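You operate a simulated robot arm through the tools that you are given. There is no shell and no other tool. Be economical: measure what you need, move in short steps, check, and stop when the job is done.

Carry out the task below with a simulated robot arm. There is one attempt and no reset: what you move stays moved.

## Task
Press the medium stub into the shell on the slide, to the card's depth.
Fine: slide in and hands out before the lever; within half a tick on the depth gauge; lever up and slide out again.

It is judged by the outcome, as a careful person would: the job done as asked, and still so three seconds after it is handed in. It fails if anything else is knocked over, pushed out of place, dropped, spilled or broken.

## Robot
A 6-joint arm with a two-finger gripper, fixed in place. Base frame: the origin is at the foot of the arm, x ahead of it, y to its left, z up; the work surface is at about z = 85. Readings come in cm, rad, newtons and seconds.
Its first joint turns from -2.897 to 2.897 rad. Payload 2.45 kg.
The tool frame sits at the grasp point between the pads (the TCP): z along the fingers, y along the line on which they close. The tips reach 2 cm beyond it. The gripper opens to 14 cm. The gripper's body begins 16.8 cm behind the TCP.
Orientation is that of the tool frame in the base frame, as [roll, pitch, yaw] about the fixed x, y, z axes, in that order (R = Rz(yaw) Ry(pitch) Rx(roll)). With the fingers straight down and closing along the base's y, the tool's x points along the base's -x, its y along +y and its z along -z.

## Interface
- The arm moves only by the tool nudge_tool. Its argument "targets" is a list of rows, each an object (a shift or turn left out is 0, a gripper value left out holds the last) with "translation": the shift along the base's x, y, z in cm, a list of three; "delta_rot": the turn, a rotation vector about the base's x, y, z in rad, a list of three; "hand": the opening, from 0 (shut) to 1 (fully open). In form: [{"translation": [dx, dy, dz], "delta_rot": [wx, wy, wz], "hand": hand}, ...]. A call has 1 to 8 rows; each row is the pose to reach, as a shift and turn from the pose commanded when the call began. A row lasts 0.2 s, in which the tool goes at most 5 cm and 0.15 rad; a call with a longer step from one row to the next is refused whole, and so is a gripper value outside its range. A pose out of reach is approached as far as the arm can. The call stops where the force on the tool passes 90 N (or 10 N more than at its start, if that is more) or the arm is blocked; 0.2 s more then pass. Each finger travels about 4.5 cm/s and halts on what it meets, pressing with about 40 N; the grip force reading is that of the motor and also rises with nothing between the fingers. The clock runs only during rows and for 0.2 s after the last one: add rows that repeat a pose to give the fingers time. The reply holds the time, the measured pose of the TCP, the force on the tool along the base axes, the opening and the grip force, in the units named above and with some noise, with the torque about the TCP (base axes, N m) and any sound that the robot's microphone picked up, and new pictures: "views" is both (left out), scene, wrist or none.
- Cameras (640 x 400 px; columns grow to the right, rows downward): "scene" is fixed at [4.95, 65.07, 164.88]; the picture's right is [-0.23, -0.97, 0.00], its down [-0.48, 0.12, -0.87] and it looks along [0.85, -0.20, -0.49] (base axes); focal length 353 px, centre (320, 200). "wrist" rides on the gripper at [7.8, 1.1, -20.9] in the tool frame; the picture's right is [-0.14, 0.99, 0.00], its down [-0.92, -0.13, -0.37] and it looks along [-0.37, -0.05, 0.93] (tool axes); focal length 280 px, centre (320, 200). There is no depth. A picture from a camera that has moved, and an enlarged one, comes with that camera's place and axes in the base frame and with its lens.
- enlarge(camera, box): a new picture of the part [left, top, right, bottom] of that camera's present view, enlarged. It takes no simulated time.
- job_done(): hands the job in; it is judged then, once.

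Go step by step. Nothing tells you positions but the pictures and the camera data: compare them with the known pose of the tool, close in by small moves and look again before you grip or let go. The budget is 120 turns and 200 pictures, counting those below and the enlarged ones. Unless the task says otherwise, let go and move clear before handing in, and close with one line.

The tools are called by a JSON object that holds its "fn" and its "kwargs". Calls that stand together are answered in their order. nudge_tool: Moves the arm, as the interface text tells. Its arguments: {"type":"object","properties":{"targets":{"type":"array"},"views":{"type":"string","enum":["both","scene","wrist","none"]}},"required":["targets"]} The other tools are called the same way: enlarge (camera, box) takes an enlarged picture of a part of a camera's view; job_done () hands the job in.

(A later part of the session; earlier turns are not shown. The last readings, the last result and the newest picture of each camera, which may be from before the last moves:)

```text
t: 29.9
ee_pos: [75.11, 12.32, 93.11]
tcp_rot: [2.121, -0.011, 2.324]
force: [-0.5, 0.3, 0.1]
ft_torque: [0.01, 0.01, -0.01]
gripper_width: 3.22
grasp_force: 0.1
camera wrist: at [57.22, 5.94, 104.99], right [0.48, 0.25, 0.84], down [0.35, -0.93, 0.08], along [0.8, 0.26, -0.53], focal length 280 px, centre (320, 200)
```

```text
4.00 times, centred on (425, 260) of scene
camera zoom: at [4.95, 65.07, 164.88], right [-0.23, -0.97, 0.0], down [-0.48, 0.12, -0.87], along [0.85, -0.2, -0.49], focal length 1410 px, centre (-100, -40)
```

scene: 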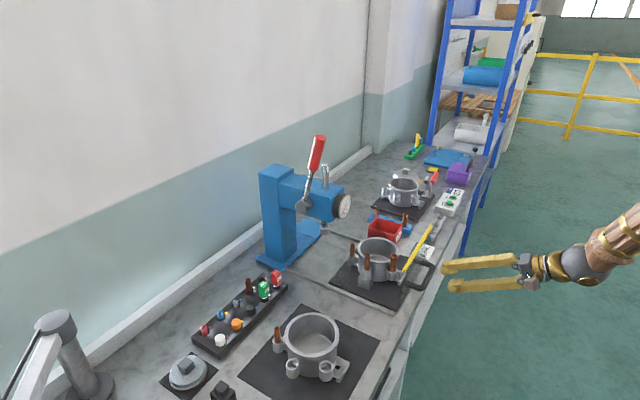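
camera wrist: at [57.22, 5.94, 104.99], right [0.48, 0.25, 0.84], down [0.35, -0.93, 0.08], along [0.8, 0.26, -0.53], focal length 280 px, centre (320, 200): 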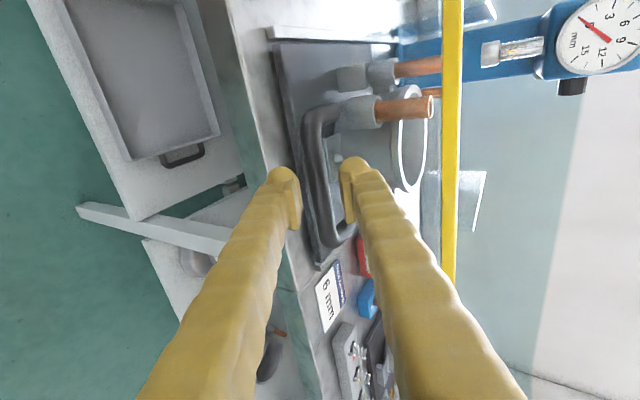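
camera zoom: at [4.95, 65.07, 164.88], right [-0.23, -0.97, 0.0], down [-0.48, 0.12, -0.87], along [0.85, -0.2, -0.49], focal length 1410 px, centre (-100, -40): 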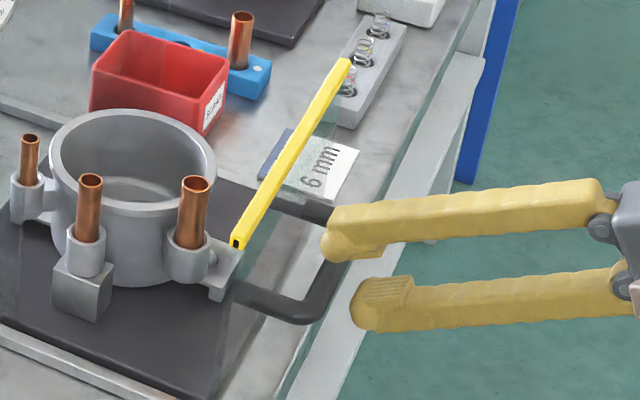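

{"fn": "nudge_tool", "kwargs": {"targets": [{"translation": [0.6, 0.55, -0.5]}, {"translation": [1.15, 1.1, -0.95]}, {"translation": [1.15, 1.1, -0.95]}], "views": "wrist"}}

{"fn": "enlarge", "kwargs": {"camera": "wrist", "box": [240, 80, 400, 240]}}

{"fn": "enlarge", "kwargs": {"camera": "scene", "box": [370, 210, 480, 310]}}

```text
t: 30.7
ee_pos: [76.34, 13.26, 92.09]
tcp_rot: [2.124, -0.009, 2.326]
force: [0.4, 0.5, 0.4]
ft_torque: [-0.01, 0.03, -0.02]
gripper_width: 3.18
grasp_force: 0.0
camera wrist: at [58.42, 7.01, 104.08], right [0.48, 0.25, 0.84], down [0.35, -0.93, 0.08], along [0.8, 0.26, -0.53], focal length 280 px, centre (320, 200)
```

wrist: 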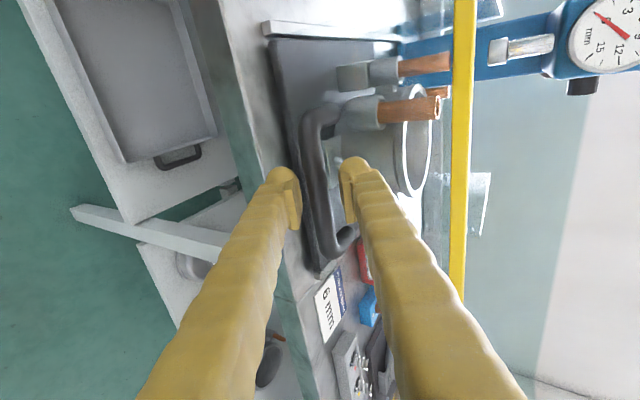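

```text
2.50 times, centred on (320, 160) of wrist
camera zoom: at [58.42, 7.01, 104.08], right [0.48, 0.25, 0.84], down [0.35, -0.93, 0.08], along [0.8, 0.26, -0.53], focal length 701 px, centre (320, 300)
```

zoom: 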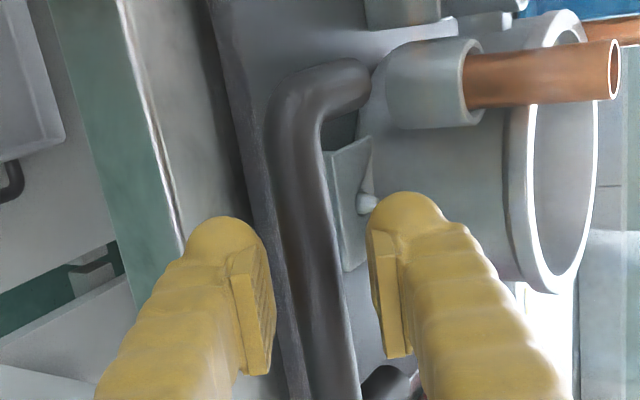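

```text
4.00 times, centred on (425, 260) of scene
camera zoom: at [4.95, 65.07, 164.88], right [-0.23, -0.97, 0.0], down [-0.48, 0.12, -0.87], along [0.85, -0.2, -0.49], focal length 1410 px, centre (-100, -40)
```

zoom: 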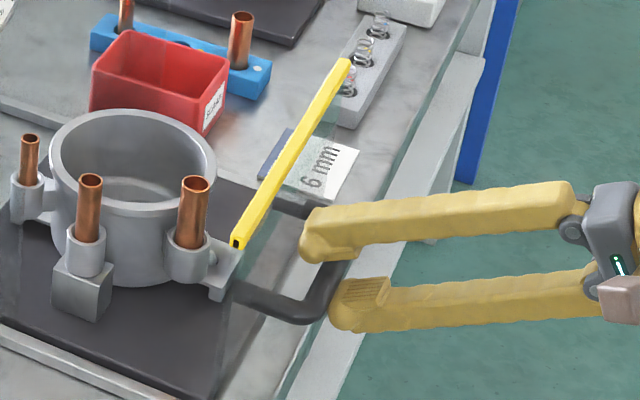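

{"fn": "nudge_tool", "kwargs": {"targets": [{"hand": 0.12}, {"hand": 0.05}, {"hand": 0.05}, {"hand": 0.05}], "views": "wrist"}}

{"fn": "enlarge", "kwargs": {"camera": "scene", "box": [340, 210, 480, 310]}}

{"fn": "enlarge", "kwargs": {"camera": "wrist", "box": [240, 80, 400, 240]}}

```text
t: 31.7
ee_pos: [76.28, 13.24, 92.17]
tcp_rot: [2.125, -0.01, 2.325]
force: [0.0, -4.5, -22.5]
ft_torque: [-0.71, -0.46, 0.42]
gripper_width: 1.7
grasp_force: 42.8
camera wrist: at [58.41, 7.01, 104.02], right [0.48, 0.25, 0.84], down [0.35, -0.93, 0.08], along [0.8, 0.26, -0.54], focal length 280 px, centre (320, 200)
```

wrist: 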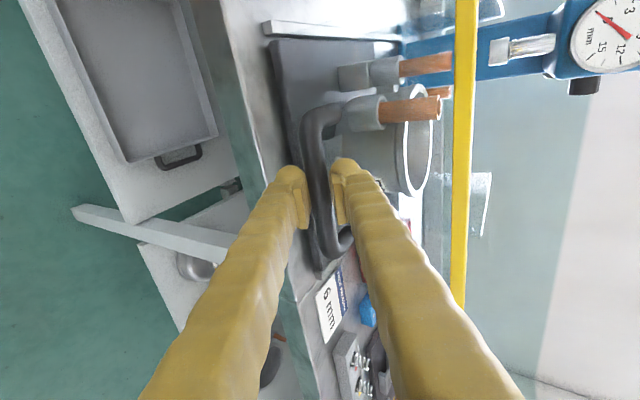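

```text
4.00 times, centred on (410, 260) of scene
camera zoom: at [4.95, 65.07, 164.88], right [-0.23, -0.97, 0.0], down [-0.48, 0.12, -0.87], along [0.85, -0.2, -0.49], focal length 1410 px, centre (-40, -40)
```

zoom: 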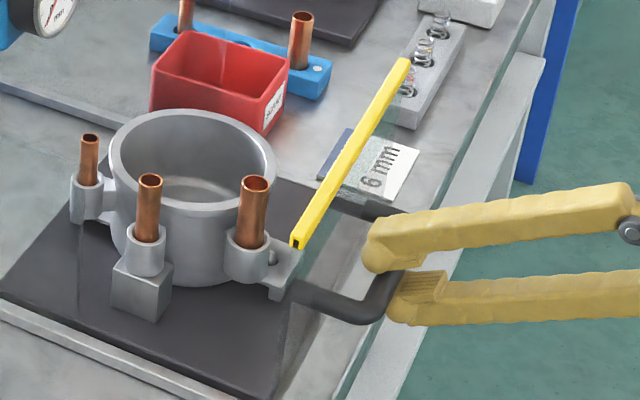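

```text
2.50 times, centred on (320, 160) of wrist
camera zoom: at [58.41, 7.01, 104.02], right [0.48, 0.25, 0.84], down [0.35, -0.93, 0.08], along [0.8, 0.26, -0.54], focal length 701 px, centre (320, 300)
```

zoom: 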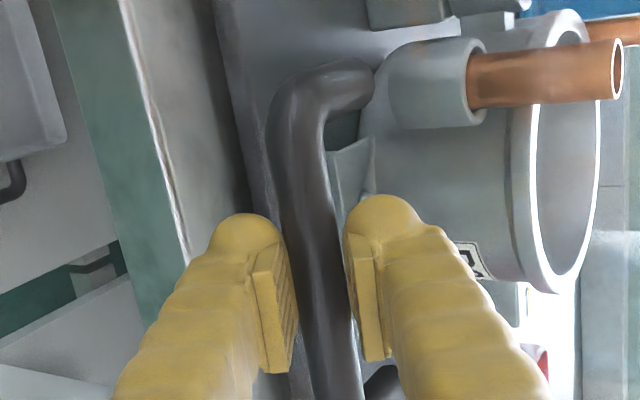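

Grip on the handle holds (1.7 cm). I ease the vertical load and push the slide in gently along its rails.

{"fn": "nudge_tool", "kwargs": {"targets": [{"translation": [0, 0, -0.2]}, {"translation": [0.36, 0.35, -0.2]}, {"translation": [0.9, 0.87, -0.2]}, {"translation": [1.6, 1.54, -0.2]}, {"translation": [2.2, 2.1, -0.2]}, {"translation": [2.2, 2.1, -0.2]}], "views": "both"}}

{"fn": "enlarge", "kwargs": {"camera": "scene", "box": [300, 190, 480, 310]}}

```text
t: 33.1
ee_pos: [78.5, 15.48, 92.08]
tcp_rot: [2.121, -0.008, 2.327]
force: [-19.0, 22.2, 38.2]
ft_torque: [-0.2, -0.77, 0.98]
gripper_width: 1.7
grasp_force: 42.2
camera wrist: at [60.57, 9.12, 103.92], right [0.48, 0.25, 0.84], down [0.36, -0.93, 0.08], along [0.8, 0.26, -0.53], focal length 280 px, centre (320, 200)
```

scene: 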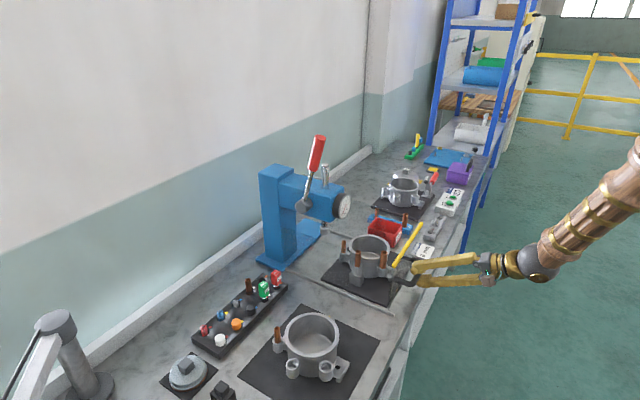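
wrist: 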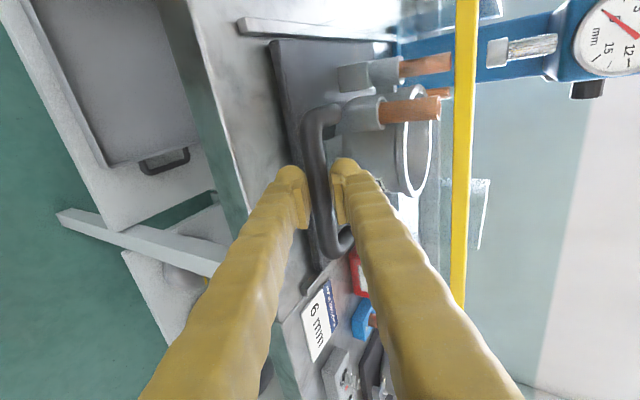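

```text
3.33 times, centred on (390, 250) of scene
camera zoom: at [4.95, 65.07, 164.88], right [-0.23, -0.97, 0.0], down [-0.48, 0.12, -0.87], along [0.85, -0.2, -0.49], focal length 1175 px, centre (87, 33)
```

zoom: 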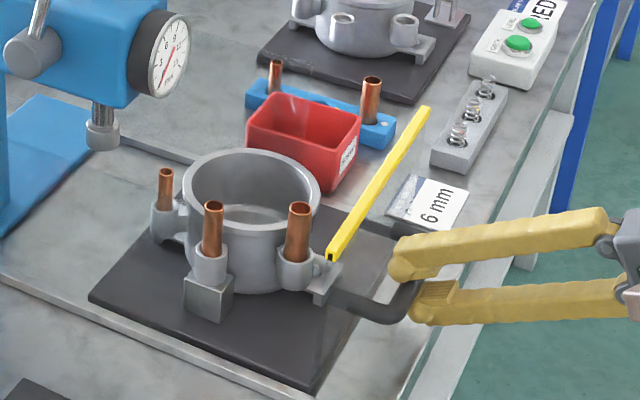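

{"fn": "nudge_tool", "kwargs": {"targets": [{"translation": [0.2, 0.7, 0.2]}, {"translation": [0.9, 1.5, 0.2]}, {"translation": [1.75, 2.3, 0.2]}, {"translation": [2.6, 3.15, 0.2]}, {"translation": [3.45, 4.0, 0.2]}, {"translation": [4.0, 4.55, 0.2]}, {"translation": [4.0, 4.55, 0.2]}], "views": "scene"}}

{"fn": "enlarge", "kwargs": {"camera": "scene", "box": [280, 190, 440, 310]}}

```text
t: 34.7
ee_pos: [82.42, 20.01, 92.06]
tcp_rot: [2.123, -0.01, 2.327]
force: [9.1, -7.4, 2.0]
ft_torque: [-0.65, -0.62, 0.38]
gripper_width: 1.69
grasp_force: 42.2
```

scene: 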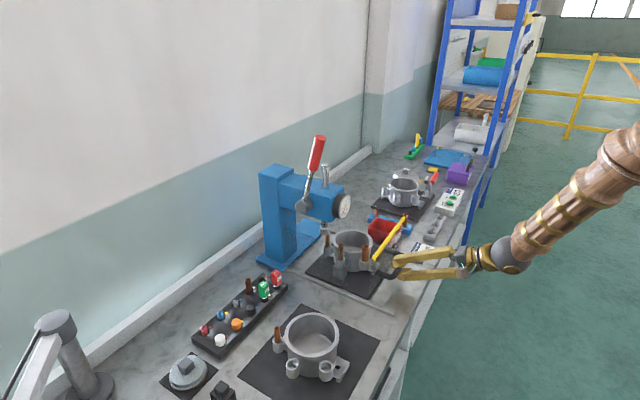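

```text
3.33 times, centred on (360, 250) of scene
camera zoom: at [4.95, 65.07, 164.88], right [-0.23, -0.97, 0.0], down [-0.48, 0.12, -0.87], along [0.85, -0.2, -0.49], focal length 1175 px, centre (187, 33)
```

zoom: 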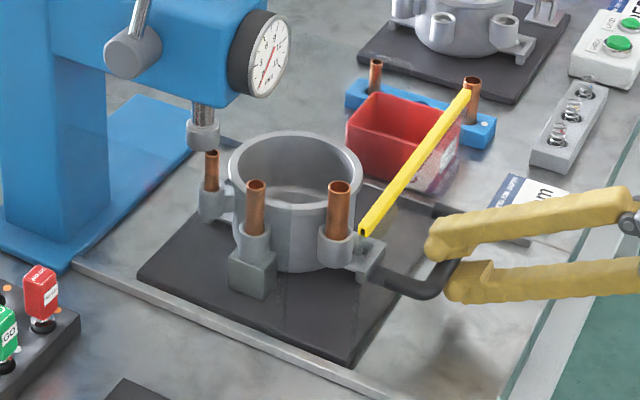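

{"fn": "nudge_tool", "kwargs": {"targets": [{"translation": [0.5, 0.35, 0.1]}, {"translation": [1.2, 1.15, 0.1]}, {"translation": [2.0, 2.0, 0.1]}, {"translation": [2.8, 2.85, 0.1]}, {"translation": [3.6, 3.7, 0.1]}, {"translation": [3.6, 3.7, 0.1]}], "views": "both"}}

{"fn": "enlarge", "kwargs": {"camera": "scene", "box": [280, 190, 440, 310]}}

```text
t: 36.1
ee_pos: [86.17, 23.73, 92.18]
tcp_rot: [2.122, -0.01, 2.324]
force: [-1.1, 7.6, -7.9]
ft_torque: [-0.56, -0.51, 0.53]
gripper_width: 1.67
grasp_force: 41.9
camera wrist: at [68.3, 17.44, 104.0], right [0.48, 0.25, 0.84], down [0.35, -0.93, 0.08], along [0.8, 0.26, -0.53], focal length 280 px, centre (320, 200)
```

scene: 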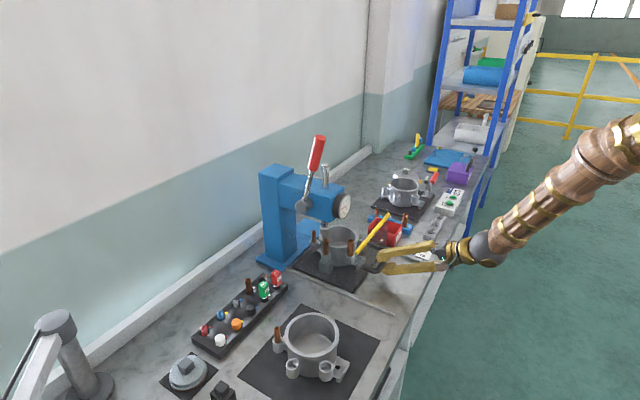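
wrist: 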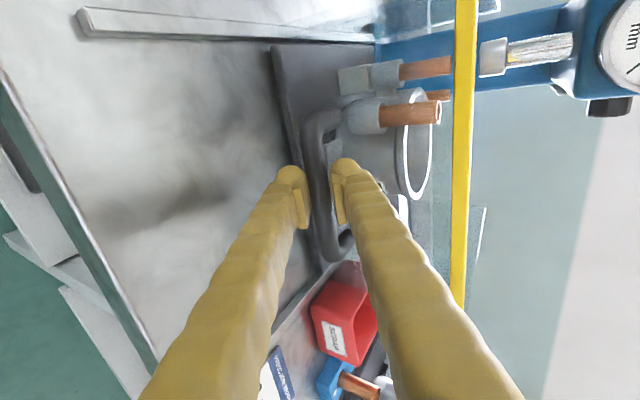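

```text
3.33 times, centred on (360, 250) of scene
camera zoom: at [4.95, 65.07, 164.88], right [-0.23, -0.97, 0.0], down [-0.48, 0.12, -0.87], along [0.85, -0.2, -0.49], focal length 1175 px, centre (187, 33)
```

zoom: 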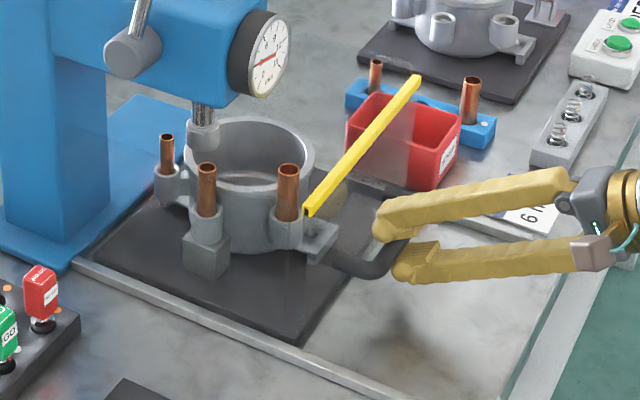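

{"fn": "enlarge", "kwargs": {"camera": "scene", "box": [310, 180, 370, 250]}}

{"fn": "enlarge", "kwargs": {"camera": "wrist", "box": [340, 0, 640, 160]}}

```text
5.71 times, centred on (340, 215) of scene
camera zoom: at [4.95, 65.07, 164.88], right [-0.23, -0.97, 0.0], down [-0.48, 0.12, -0.87], along [0.85, -0.2, -0.49], focal length 2015 px, centre (206, 114)
```

zoom: 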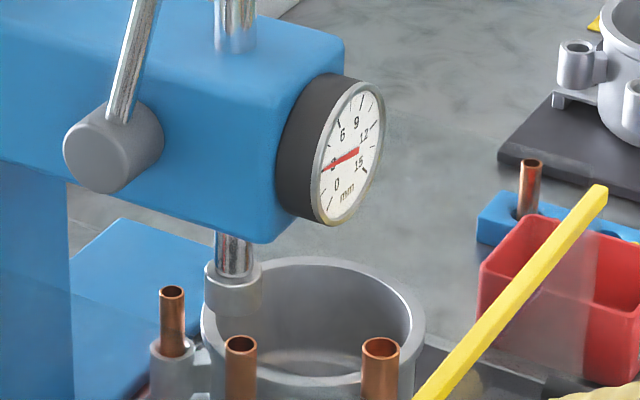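

```text
2.13 times, centred on (490, 80) of wrist
camera zoom: at [68.3, 17.44, 104.0], right [0.48, 0.25, 0.84], down [0.35, -0.93, 0.08], along [0.8, 0.26, -0.53], focal length 598 px, centre (-43, 456)
```

zoom: 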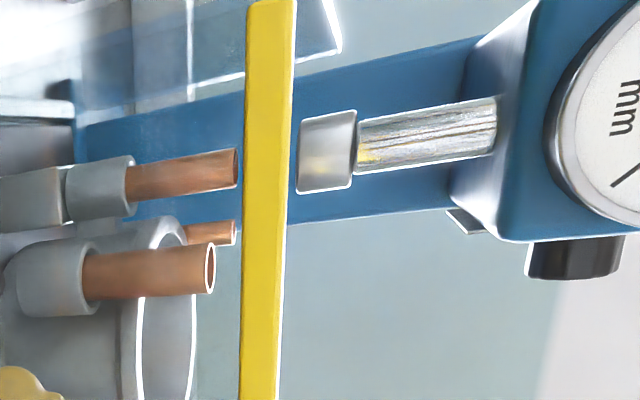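

The gauge now reads about 3; I'll keep an eye on it while pushing the slide further toward its stop.

{"fn": "nudge_tool", "kwargs": {"targets": [{"translation": [0.35, 0.35, 0.05]}, {"translation": [0.85, 0.9, 0.05]}, {"translation": [1.4, 1.5, 0.05]}, {"translation": [1.4, 1.5, 0.05]}], "views": "both"}}

{"fn": "enlarge", "kwargs": {"camera": "scene", "box": [300, 180, 370, 270]}}

{"fn": "enlarge", "kwargs": {"camera": "wrist", "box": [340, 0, 640, 160]}}

```text
t: 37.1
ee_pos: [87.38, 25.11, 92.03]
tcp_rot: [2.123, -0.01, 2.325]
force: [-18.1, -22.6, -20.9]
ft_torque: [-0.39, -0.12, 0.46]
gripper_width: 2.78
grasp_force: 15.4
camera wrist: at [69.52, 18.96, 103.96], right [0.48, 0.25, 0.84], down [0.35, -0.93, 0.08], along [0.8, 0.26, -0.54], focal length 280 px, centre (320, 200)
```

scene: 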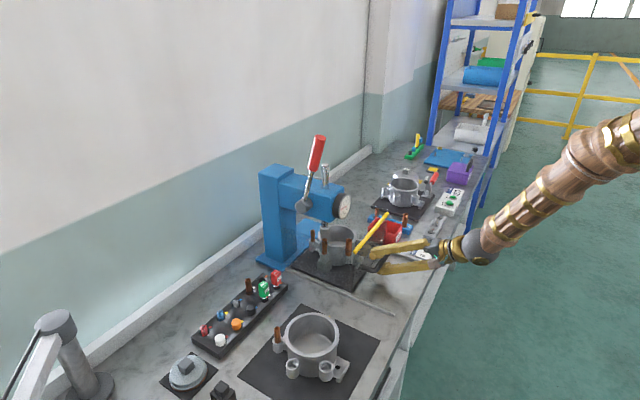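
wrist: 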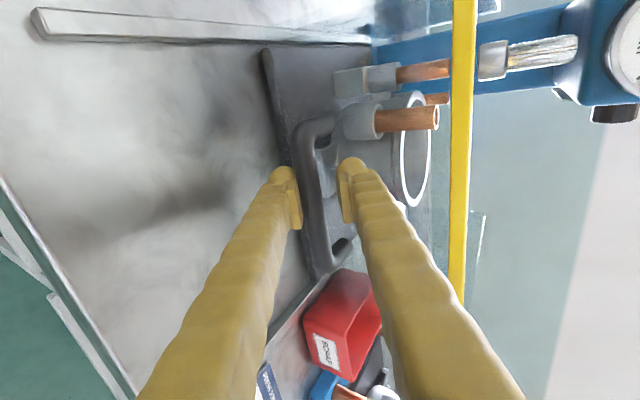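

```text
4.44 times, centred on (335, 225) of scene
camera zoom: at [4.95, 65.07, 164.88], right [-0.23, -0.97, 0.0], down [-0.48, 0.12, -0.87], along [0.85, -0.2, -0.49], focal length 1567 px, centre (253, 89)
```

zoom: 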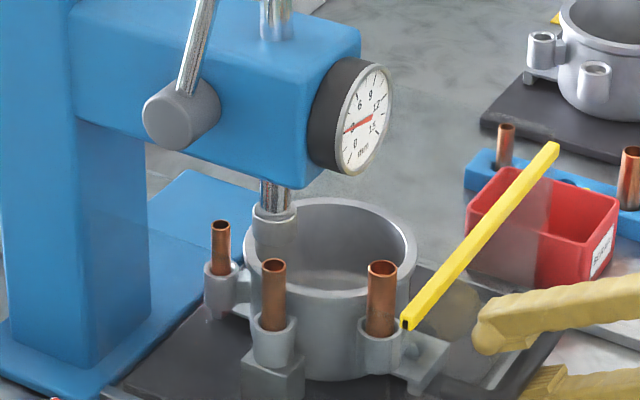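

```text
2.13 times, centred on (490, 80) of wrist
camera zoom: at [69.52, 18.96, 103.96], right [0.48, 0.25, 0.84], down [0.35, -0.93, 0.08], along [0.8, 0.26, -0.54], focal length 598 px, centre (-43, 456)
```

zoom: 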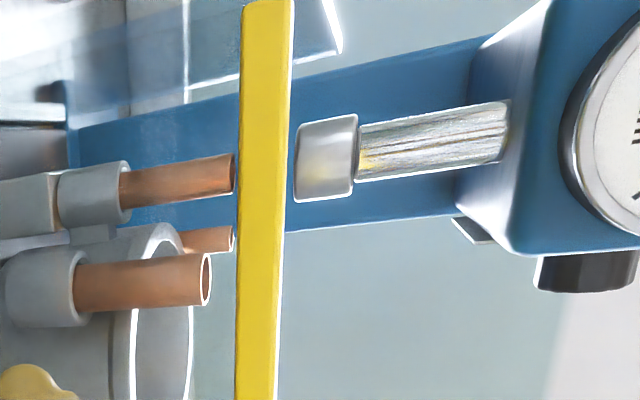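

The slide has met its stop: the medium stub lines up under the ram in both views. I release the handle and back straight out.

{"fn": "nudge_tool", "kwargs": {"targets": [{"translation": [-0.3, -0.3, 0], "hand": 0.27}, {"translation": [-0.6, -0.6, 0.1], "hand": 0.27}, {"translation": [-2, -2, 1.3], "hand": 0.27}, {"translation": [-4.5, -4.5, 3.5], "hand": 0.27}, {"translation": [-7.5, -7.5, 6], "hand": 0.27}, {"translation": [-10, -10, 9], "hand": 0.27}], "views": "both"}}

{"fn": "enlarge", "kwargs": {"camera": "scene", "box": [250, 120, 400, 300]}}

{"fn": "enlarge", "kwargs": {"camera": "scene", "box": [325, 180, 360, 225]}}

{"fn": "enlarge", "kwargs": {"camera": "wrist", "box": [260, 40, 460, 200]}}

```text
t: 38.5
ee_pos: [77.61, 15.06, 101.03]
tcp_rot: [2.126, -0.008, 2.325]
force: [0.3, 0.2, 0.8]
ft_torque: [0.05, 0.04, -0.03]
gripper_width: 3.76
grasp_force: 0.0
camera wrist: at [59.76, 8.92, 112.95], right [0.48, 0.25, 0.84], down [0.35, -0.93, 0.08], along [0.8, 0.26, -0.53], focal length 280 px, centre (320, 200)
```

scene: 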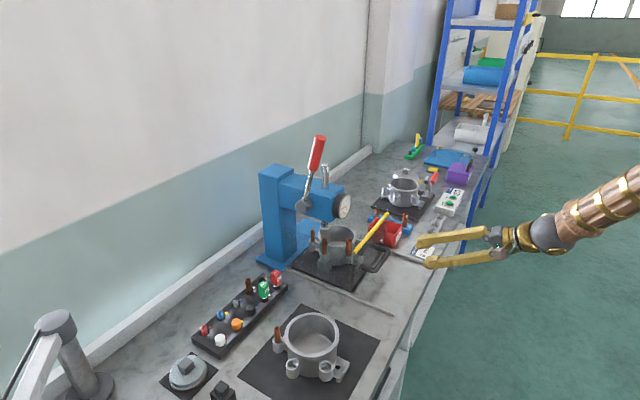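
wrist: 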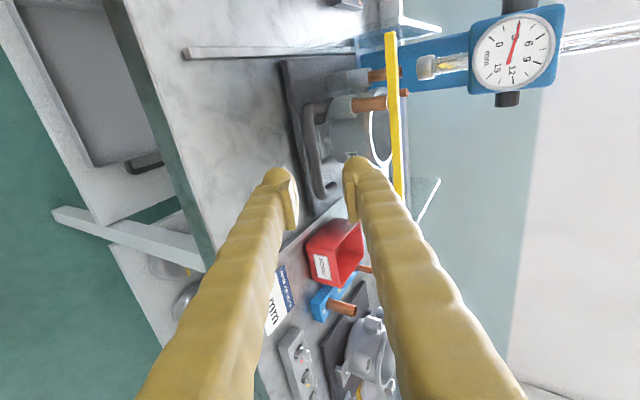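

```text
2.22 times, centred on (325, 210) of scene
camera zoom: at [4.95, 65.07, 164.88], right [-0.23, -0.97, 0.0], down [-0.48, 0.12, -0.87], along [0.85, -0.2, -0.49], focal length 784 px, centre (309, 178)
```

zoom: 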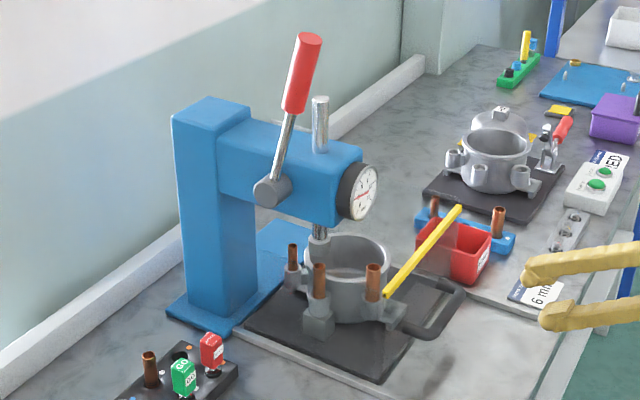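

```text
8.89 times, centred on (342, 202) of scene
camera zoom: at [4.95, 65.07, 164.88], right [-0.23, -0.97, 0.0], down [-0.48, 0.12, -0.87], along [0.85, -0.2, -0.49], focal length 3134 px, centre (120, 178)
```

zoom: 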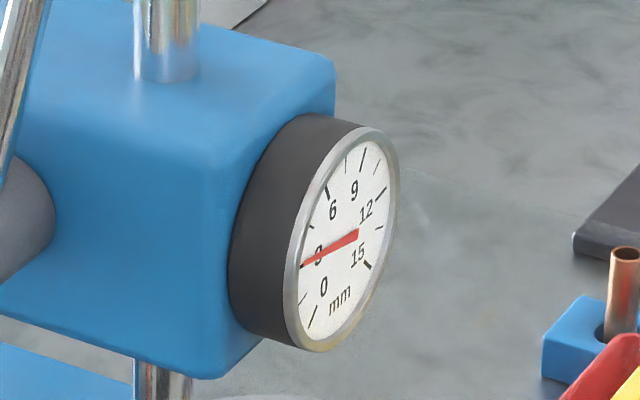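

```text
2.50 times, centred on (360, 120) of wrist
camera zoom: at [59.76, 8.92, 112.95], right [0.48, 0.25, 0.84], down [0.35, -0.93, 0.08], along [0.8, 0.26, -0.53], focal length 701 px, centre (220, 400)
```

zoom: 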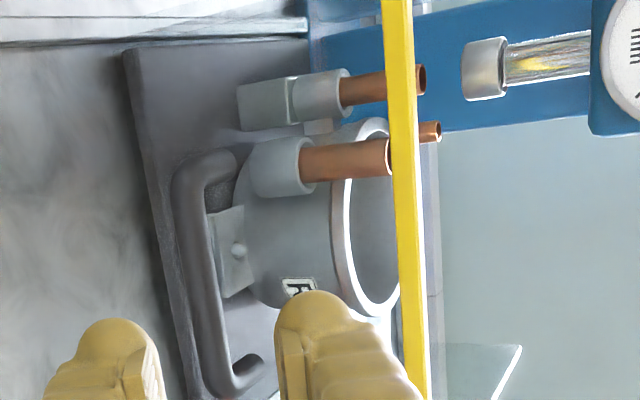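

Slide in, hand clear; gauge reads 3 mm (my hand-set depth). Now I raise, roll the tool 90° so the fingers close across the lever's plane, and approach the lever from the front.

{"fn": "nudge_tool", "kwargs": {"targets": [{"translation": [-1, 1, 4], "delta_rot": [0.093, 0.0876, -0.0785]}, {"translation": [-2, 3, 8], "delta_rot": [0.186, 0.175, -0.157]}, {"translation": [-3, 5, 12], "delta_rot": [0.279, 0.263, -0.235]}, {"translation": [-4, 7, 16], "delta_rot": [0.372, 0.35, -0.314]}, {"translation": [-4.5, 9, 20], "delta_rot": [0.465, 0.438, -0.392]}, {"translation": [-4.5, 11, 24], "delta_rot": [0.558, 0.525, -0.471]}, {"translation": [-4.5, 13, 28], "delta_rot": [0.651, 0.613, -0.549]}, {"translation": [-4.5, 15, 31], "delta_rot": [0.74, 0.697, -0.625], "hand": 0.45}], "views": "none"}}

{"fn": "nudge_tool", "kwargs": {"targets": [{"translation": [0, 1, 1], "delta_rot": [0.08, 0.075, -0.067]}, {"translation": [0, 2, 2], "delta_rot": [0.16, 0.15, -0.13]}, {"translation": [0, 3, 3], "delta_rot": [0.236, 0.22, -0.19]}, {"translation": [0, 3, 3], "delta_rot": [0.236, 0.22, -0.19]}], "views": "both"}}

```text
t: 40.3
ee_pos: [73.18, 30.15, 132.31]
tcp_rot: [2.61, -0.921, 1.392]
force: [0.0, 0.0, -0.8]
ft_torque: [-0.02, 0.0, 0.0]
gripper_width: 6.32
grasp_force: 0.0
```

```text
t: 41.3
ee_pos: [73.14, 33.11, 135.23]
tcp_rot: [-3.122, -1.028, 0.743]
force: [0.1, 0.1, 0.3]
ft_torque: [-0.01, -0.02, -0.05]
gripper_width: 6.32
grasp_force: 0.1
camera wrist: at [64.0, 22.57, 152.73], right [0.63, -0.77, -0.13], down [-0.67, -0.45, -0.6], along [0.4, 0.46, -0.79], focal length 280 px, centre (320, 200)
```

scene: 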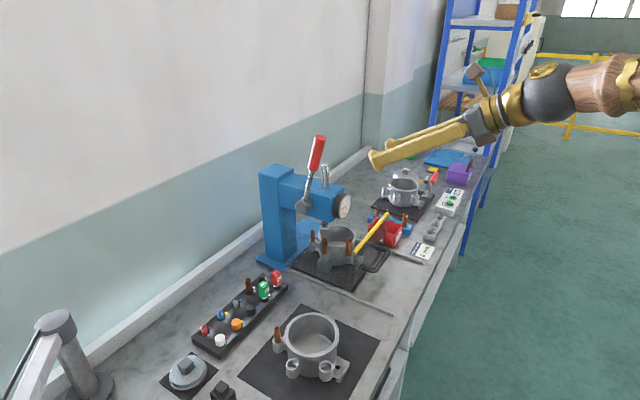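
wrist: 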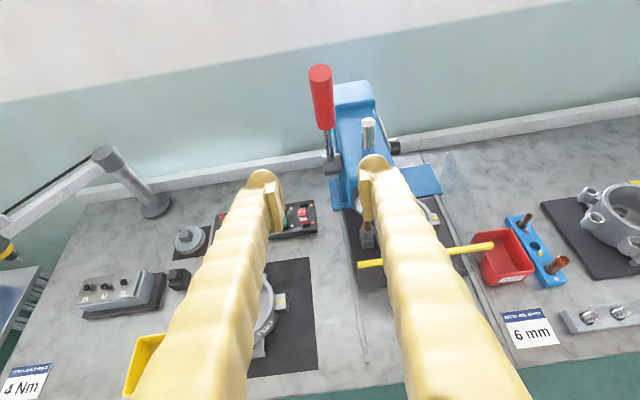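

Red handle runs from about (89.2, 46.9, 125.5) to (87.9, 45.1, 135). I approach its middle.

{"fn": "nudge_tool", "kwargs": {"targets": [{"translation": [3.5, 2.9, -0.8]}, {"translation": [7, 5.8, -1.7]}, {"translation": [10.5, 8.7, -2.6]}, {"translation": [12.5, 10.4, -3.4]}, {"translation": [12.5, 10.4, -3.4]}], "views": "both"}}

{"fn": "enlarge", "kwargs": {"camera": "wrist", "box": [220, 80, 420, 240]}}

{"fn": "enlarge", "kwargs": {"camera": "scene", "box": [250, 100, 400, 240]}}

```text
t: 42.5
ee_pos: [85.41, 43.24, 131.66]
tcp_rot: [-3.124, -1.026, 0.745]
force: [0.2, -0.1, 0.0]
ft_torque: [0.02, -0.02, -0.02]
gripper_width: 6.29
grasp_force: 0.1
camera wrist: at [76.16, 32.7, 149.07], right [0.63, -0.77, -0.13], down [-0.67, -0.45, -0.6], along [0.4, 0.46, -0.79], focal length 280 px, centre (320, 200)
```

scene: 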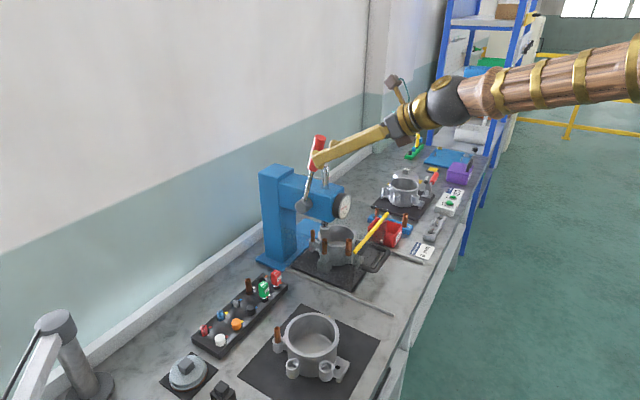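
wrist: 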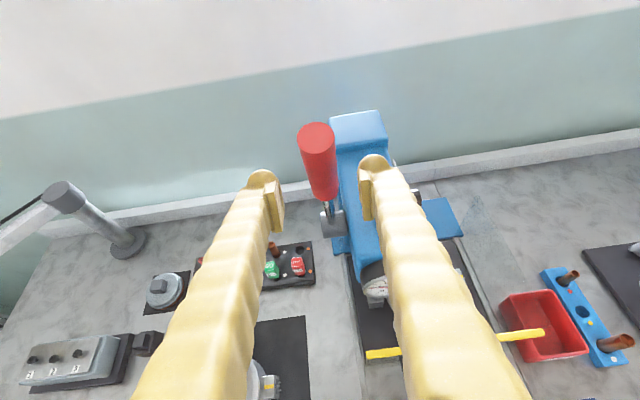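

```text
2.50 times, centred on (320, 160) of wrist
camera zoom: at [76.16, 32.7, 149.07], right [0.63, -0.77, -0.13], down [-0.67, -0.45, -0.6], along [0.4, 0.46, -0.79], focal length 701 px, centre (320, 300)
```

zoom: 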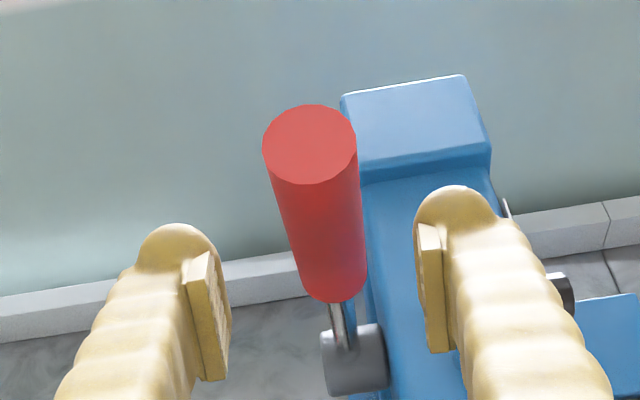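

```text
2.86 times, centred on (325, 170) of scene
camera zoom: at [4.95, 65.07, 164.88], right [-0.23, -0.97, 0.0], down [-0.48, 0.12, -0.87], along [0.85, -0.2, -0.49], focal length 1007 px, centre (306, 286)
```

zoom: 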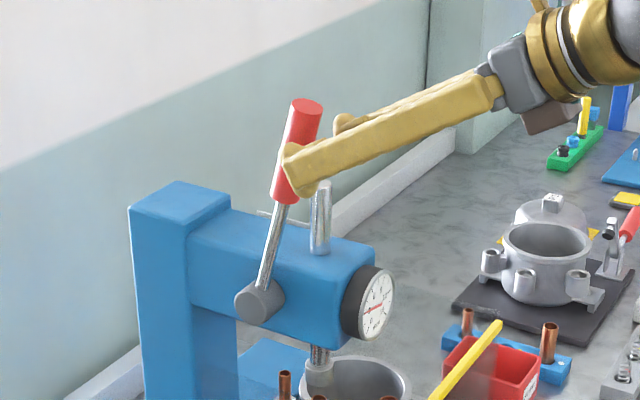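

{"fn": "nudge_tool", "kwargs": {"targets": [{"translation": [1.5, 1.4, -0.3]}, {"translation": [3.0, 2.7, -0.7]}, {"translation": [3.0, 2.7, -0.7]}], "views": "wrist"}}

{"fn": "enlarge", "kwargs": {"camera": "scene", "box": [270, 110, 370, 230]}}

```text
t: 43.3
ee_pos: [88.45, 46.12, 130.94]
tcp_rot: [-3.124, -1.027, 0.745]
force: [-0.3, 0.5, 0.1]
ft_torque: [0.01, -0.01, 0.02]
gripper_width: 6.32
grasp_force: 0.1
camera wrist: at [79.16, 35.6, 148.3], right [0.63, -0.77, -0.13], down [-0.67, -0.45, -0.6], along [0.4, 0.46, -0.79], focal length 280 px, centre (320, 200)
```

wrist: 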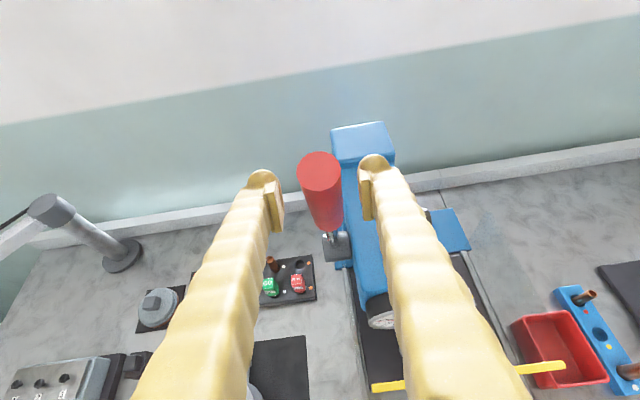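

```text
3.33 times, centred on (320, 170) of scene
camera zoom: at [4.95, 65.07, 164.88], right [-0.23, -0.97, 0.0], down [-0.48, 0.12, -0.87], along [0.85, -0.2, -0.49], focal length 1175 px, centre (320, 300)
```

zoom: 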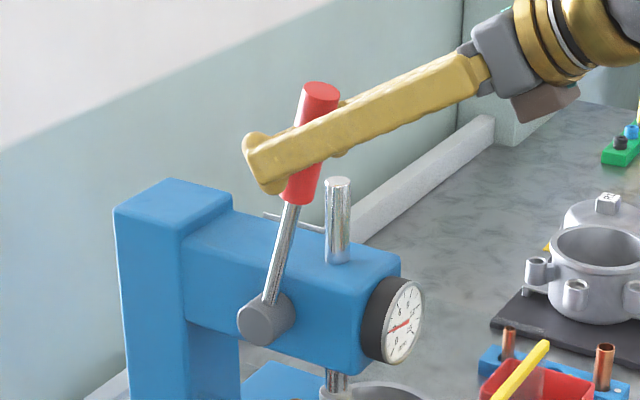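

Handle lies between the fingers. I close on it.

{"fn": "nudge_tool", "kwargs": {"targets": [{"hand": 0.25}, {"hand": 0.12}, {"hand": 0.12}, {"hand": 0.12}], "views": "wrist"}}

```text
t: 44.3
ee_pos: [88.38, 46.06, 130.89]
tcp_rot: [-3.125, -1.027, 0.743]
force: [14.8, -16.5, -1.5]
ft_torque: [-0.23, -0.18, -0.04]
gripper_width: 3.18
grasp_force: 10.8
camera wrist: at [79.21, 35.5, 148.29], right [0.63, -0.77, -0.13], down [-0.67, -0.45, -0.6], along [0.4, 0.46, -0.79], focal length 280 px, centre (320, 200)
```

wrist: 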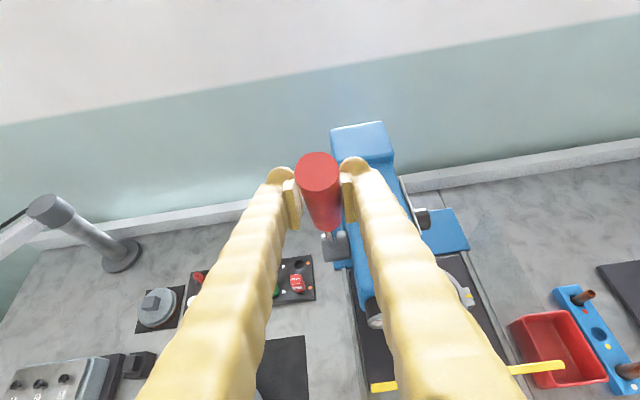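

{"fn": "nudge_tool", "kwargs": {"targets": [{"translation": [0.15, -0.15, 0], "hand": 0.12}, {"translation": [0.15, -0.15, 0], "hand": 0.12}, {"translation": [0.15, -0.15, 0], "hand": 0.12}], "views": "none"}}

```text
t: 45.1
ee_pos: [88.56, 45.82, 131.02]
tcp_rot: [-3.123, -1.026, 0.744]
force: [13.2, -15.4, -9.7]
ft_torque: [-0.14, -0.07, -0.02]
gripper_width: 3.0
grasp_force: 10.0
```

{"fn": "nudge_tool", "kwargs": {"targets": [{"translation": [0.2, -0.2, 0]}, {"translation": [0.2, -0.2, 0]}, {"translation": [0.2, -0.2, 0]}], "views": "wrist"}}

{"fn": "enlarge", "kwargs": {"camera": "wrist", "box": [260, 120, 380, 260]}}

{"fn": "enlarge", "kwargs": {"camera": "scene", "box": [270, 110, 370, 230]}}

```text
t: 45.9
ee_pos: [88.74, 46.01, 131.12]
tcp_rot: [-3.124, -1.027, 0.745]
force: [-23.5, 6.4, -3.3]
ft_torque: [0.04, 0.35, 0.07]
gripper_width: 2.72
grasp_force: 44.8
camera wrist: at [79.48, 35.4, 148.49], right [0.63, -0.77, -0.13], down [-0.67, -0.45, -0.59], along [0.4, 0.46, -0.79], focal length 280 px, centre (320, 200)
```

wrist: 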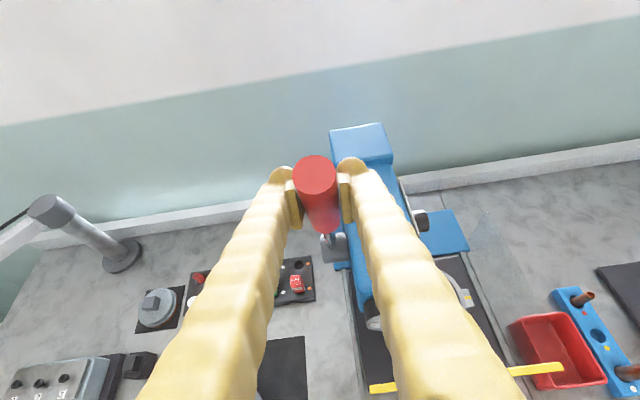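

```text
2.86 times, centred on (320, 190) of wrist
camera zoom: at [79.48, 35.4, 148.49], right [0.63, -0.77, -0.13], down [-0.67, -0.45, -0.59], along [0.4, 0.46, -0.79], focal length 801 px, centre (320, 229)
```

zoom: 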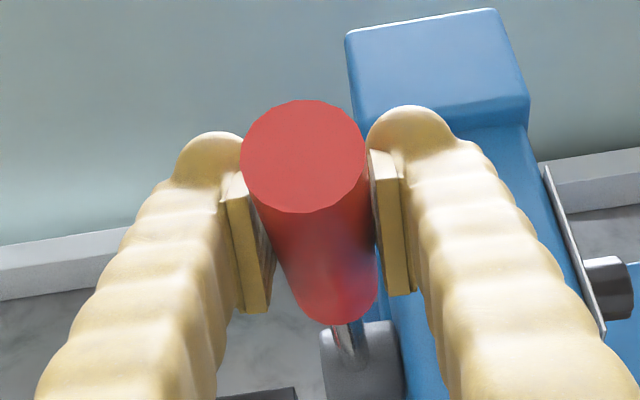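

```text
3.33 times, centred on (320, 170) of scene
camera zoom: at [4.95, 65.07, 164.88], right [-0.23, -0.97, 0.0], down [-0.48, 0.12, -0.87], along [0.85, -0.2, -0.49], focal length 1175 px, centre (320, 300)
```

zoom: 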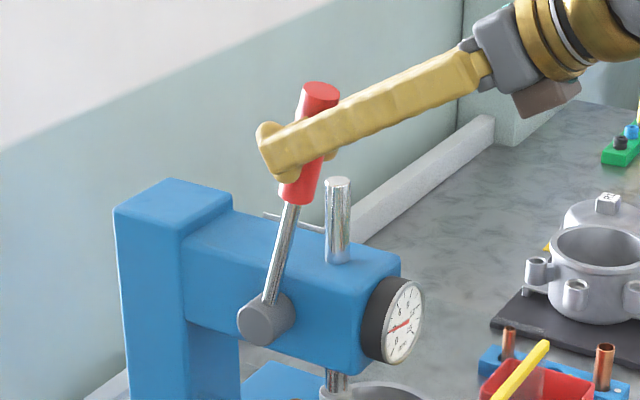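

Firm grip on the lever. I start pulling it along its arc in small steps.

{"fn": "nudge_tool", "kwargs": {"targets": [{"translation": [-0.65, -0.69, -0.22]}, {"translation": [-1.29, -1.37, -0.49]}, {"translation": [-1.92, -2.04, -0.81]}, {"translation": [-1.92, -2.04, -0.81]}], "views": "scene"}}

{"fn": "enlarge", "kwargs": {"camera": "scene", "box": [290, 160, 380, 270]}}

```text
t: 46.9
ee_pos: [86.74, 44.04, 130.35]
tcp_rot: [-3.124, -1.025, 0.749]
force: [-28.3, 43.8, -16.3]
ft_torque: [0.91, 0.03, 0.02]
gripper_width: 2.75
grasp_force: 44.4
```

scene: 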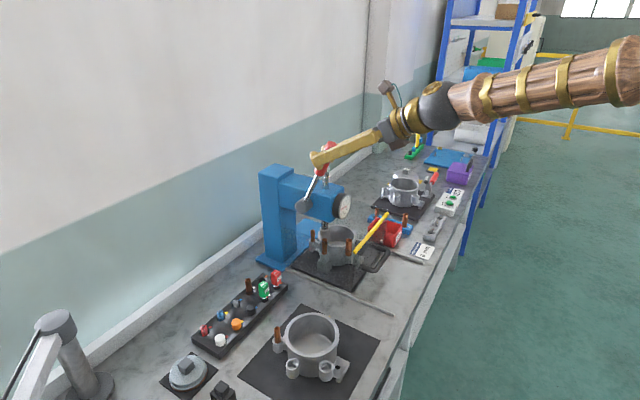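

```text
3.64 times, centred on (335, 215) of scene
camera zoom: at [4.95, 65.07, 164.88], right [-0.23, -0.97, 0.0], down [-0.48, 0.12, -0.87], along [0.85, -0.2, -0.49], focal length 1282 px, centre (266, 146)
```

zoom: 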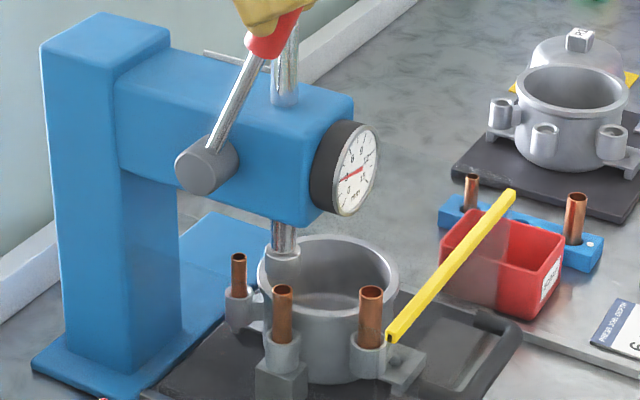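

{"fn": "nudge_tool", "kwargs": {"targets": [{"translation": [-0.25, 0.23, 0]}, {"translation": [-0.92, -0.39, -0.36]}, {"translation": [-1.57, -0.99, -0.77]}, {"translation": [-2.21, -1.58, -1.23]}, {"translation": [-2.83, -2.16, -1.72]}, {"translation": [-2.83, -2.16, -1.72]}], "views": "none"}}

{"fn": "enlarge", "kwargs": {"camera": "scene", "box": [290, 160, 380, 270]}}

```text
t: 48.3
ee_pos: [84.27, 41.45, 128.55]
tcp_rot: [-3.127, -1.026, 0.744]
force: [28.2, -18.5, 1.8]
ft_torque: [0.48, -1.04, 0.0]
gripper_width: 2.74
grasp_force: 45.1
```

```text
3.64 times, centred on (335, 215) of scene
camera zoom: at [4.95, 65.07, 164.88], right [-0.23, -0.97, 0.0], down [-0.48, 0.12, -0.87], along [0.85, -0.2, -0.49], focal length 1282 px, centre (266, 146)
```

zoom: 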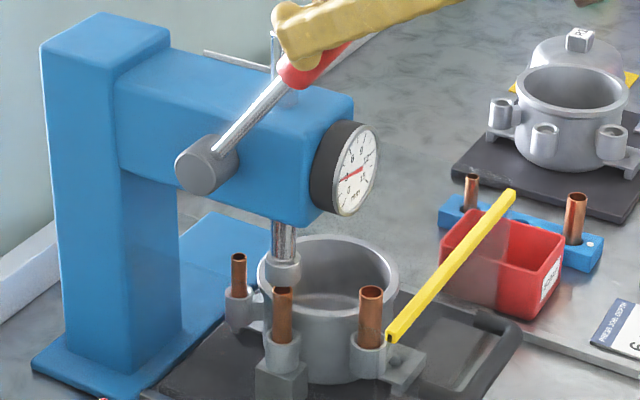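

Ram is close to the stub; gauge still 3. Smaller steps now, with a lateral correction.

{"fn": "nudge_tool", "kwargs": {"targets": [{"translation": [0.15, -0.15, 0]}, {"translation": [-0.13, -0.44, -0.27]}, {"translation": [-0.42, -0.74, -0.55]}, {"translation": [-0.42, -0.74, -0.55]}], "views": "none"}}

{"fn": "enlarge", "kwargs": {"camera": "scene", "box": [305, 185, 365, 275]}}

```text
t: 49.3
ee_pos: [83.78, 41.11, 128.04]
tcp_rot: [-3.123, -1.025, 0.744]
force: [9.3, 5.1, -0.8]
ft_torque: [0.84, -0.9, 0.06]
gripper_width: 2.72
grasp_force: 45.0
```

```text
4.44 times, centred on (335, 230) of scene
camera zoom: at [4.95, 65.07, 164.88], right [-0.23, -0.97, 0.0], down [-0.48, 0.12, -0.87], along [0.85, -0.2, -0.49], focal length 1567 px, centre (253, 67)
```

zoom: 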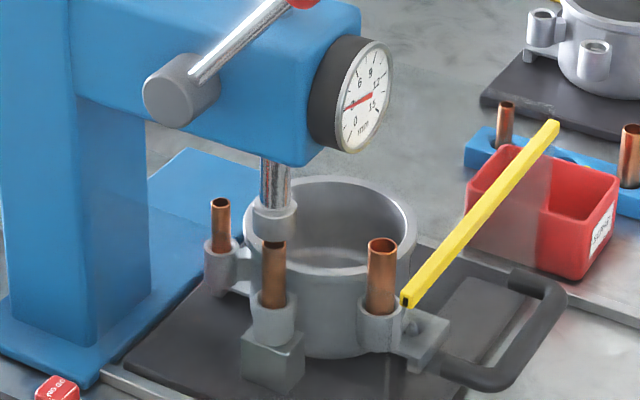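

{"fn": "nudge_tool", "kwargs": {"targets": [{"translation": [-0.27, -0.27, -0.29]}, {"translation": [-0.54, -0.55, -0.58]}, {"translation": [-0.54, -0.55, -0.58]}], "views": "none"}}

{"fn": "enlarge", "kwargs": {"camera": "scene", "box": [305, 185, 365, 275]}}

```text
t: 50.1
ee_pos: [83.2, 40.33, 127.4]
tcp_rot: [-3.122, -1.024, 0.745]
force: [5.5, 16.4, -9.9]
ft_torque: [0.76, -0.53, 0.02]
gripper_width: 2.72
grasp_force: 44.7
```

```text
4.44 times, centred on (335, 230) of scene
camera zoom: at [4.95, 65.07, 164.88], right [-0.23, -0.97, 0.0], down [-0.48, 0.12, -0.87], along [0.85, -0.2, -0.49], focal length 1567 px, centre (253, 67)
```

zoom: 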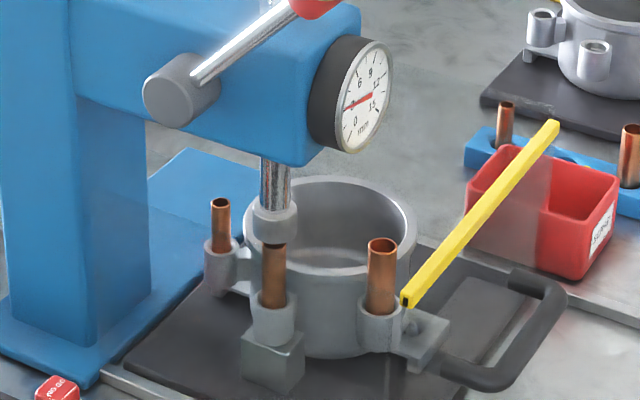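

{"fn": "nudge_tool", "kwargs": {"targets": [{"translation": [-0.28, -0.25, -0.29]}, {"translation": [-0.56, -0.5, -0.6]}, {"translation": [-0.56, -0.5, -0.6]}], "views": "none"}}

{"fn": "enlarge", "kwargs": {"camera": "scene", "box": [305, 185, 365, 275]}}

```text
t: 50.9
ee_pos: [82.62, 39.86, 126.87]
tcp_rot: [-3.125, -1.023, 0.743]
force: [9.9, 27.1, -22.8]
ft_torque: [0.68, -0.27, 0.06]
gripper_width: 2.7
grasp_force: 44.9
```

```text
4.44 times, centred on (335, 230) of scene
camera zoom: at [4.95, 65.07, 164.88], right [-0.23, -0.97, 0.0], down [-0.48, 0.12, -0.87], along [0.85, -0.2, -0.49], focal length 1567 px, centre (253, 67)
```

zoom: 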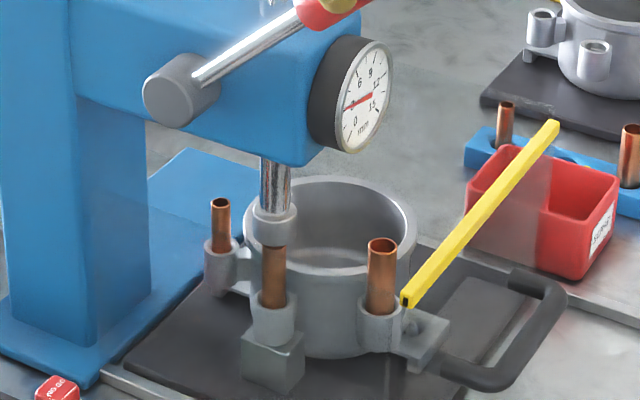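

{"fn": "nudge_tool", "kwargs": {"targets": [{"translation": [-0.16, -0.15, -0.5]}, {"translation": [-0.41, -0.4, -0.83]}, {"translation": [-0.41, -0.4, -0.83]}], "views": "none"}}

{"fn": "enlarge", "kwargs": {"camera": "scene", "box": [305, 185, 365, 275]}}

```text
t: 51.7
ee_pos: [82.2, 39.43, 126.24]
tcp_rot: [-3.127, -1.027, 0.745]
force: [-2.2, 12.1, 6.4]
ft_torque: [1.26, -0.81, 0.08]
gripper_width: 2.7
grasp_force: 44.6
```

```text
4.44 times, centred on (335, 230) of scene
camera zoom: at [4.95, 65.07, 164.88], right [-0.23, -0.97, 0.0], down [-0.48, 0.12, -0.87], along [0.85, -0.2, -0.49], focal length 1567 px, centre (253, 67)
```

zoom: 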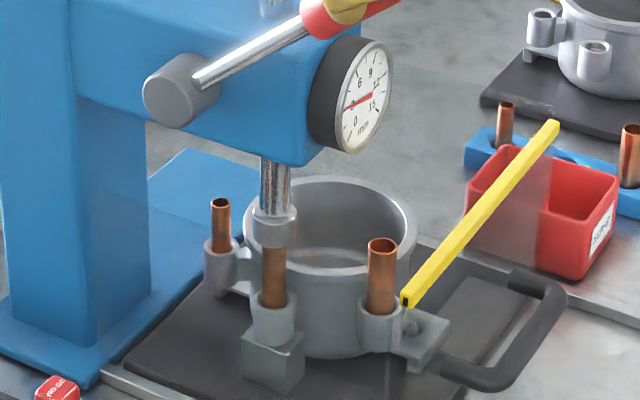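

{"fn": "nudge_tool", "kwargs": {"targets": [{"translation": [-0.25, -0.23, -0.33]}, {"translation": [-0.5, -0.47, -0.68]}, {"translation": [-0.5, -0.47, -0.68]}], "views": "none"}}

{"fn": "enlarge", "kwargs": {"camera": "scene", "box": [305, 185, 365, 275]}}

```text
t: 52.5
ee_pos: [81.62, 38.92, 125.41]
tcp_rot: [-3.127, -1.025, 0.746]
force: [9.3, -6.4, 4.6]
ft_torque: [0.66, -0.75, 0.19]
gripper_width: 2.73
grasp_force: 45.2
```

```text
4.44 times, centred on (335, 230) of scene
camera zoom: at [4.95, 65.07, 164.88], right [-0.23, -0.97, 0.0], down [-0.48, 0.12, -0.87], along [0.85, -0.2, -0.49], focal length 1567 px, centre (253, 67)
```

zoom: 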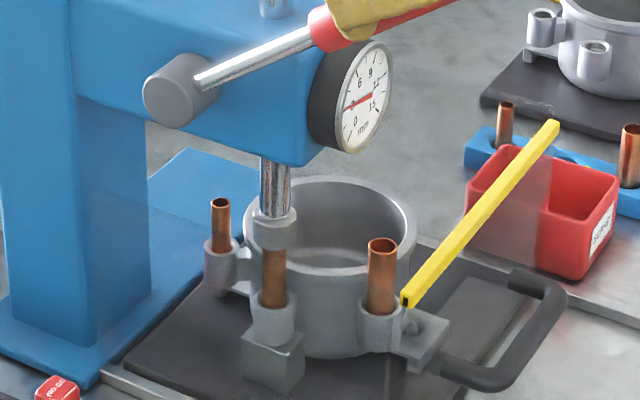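

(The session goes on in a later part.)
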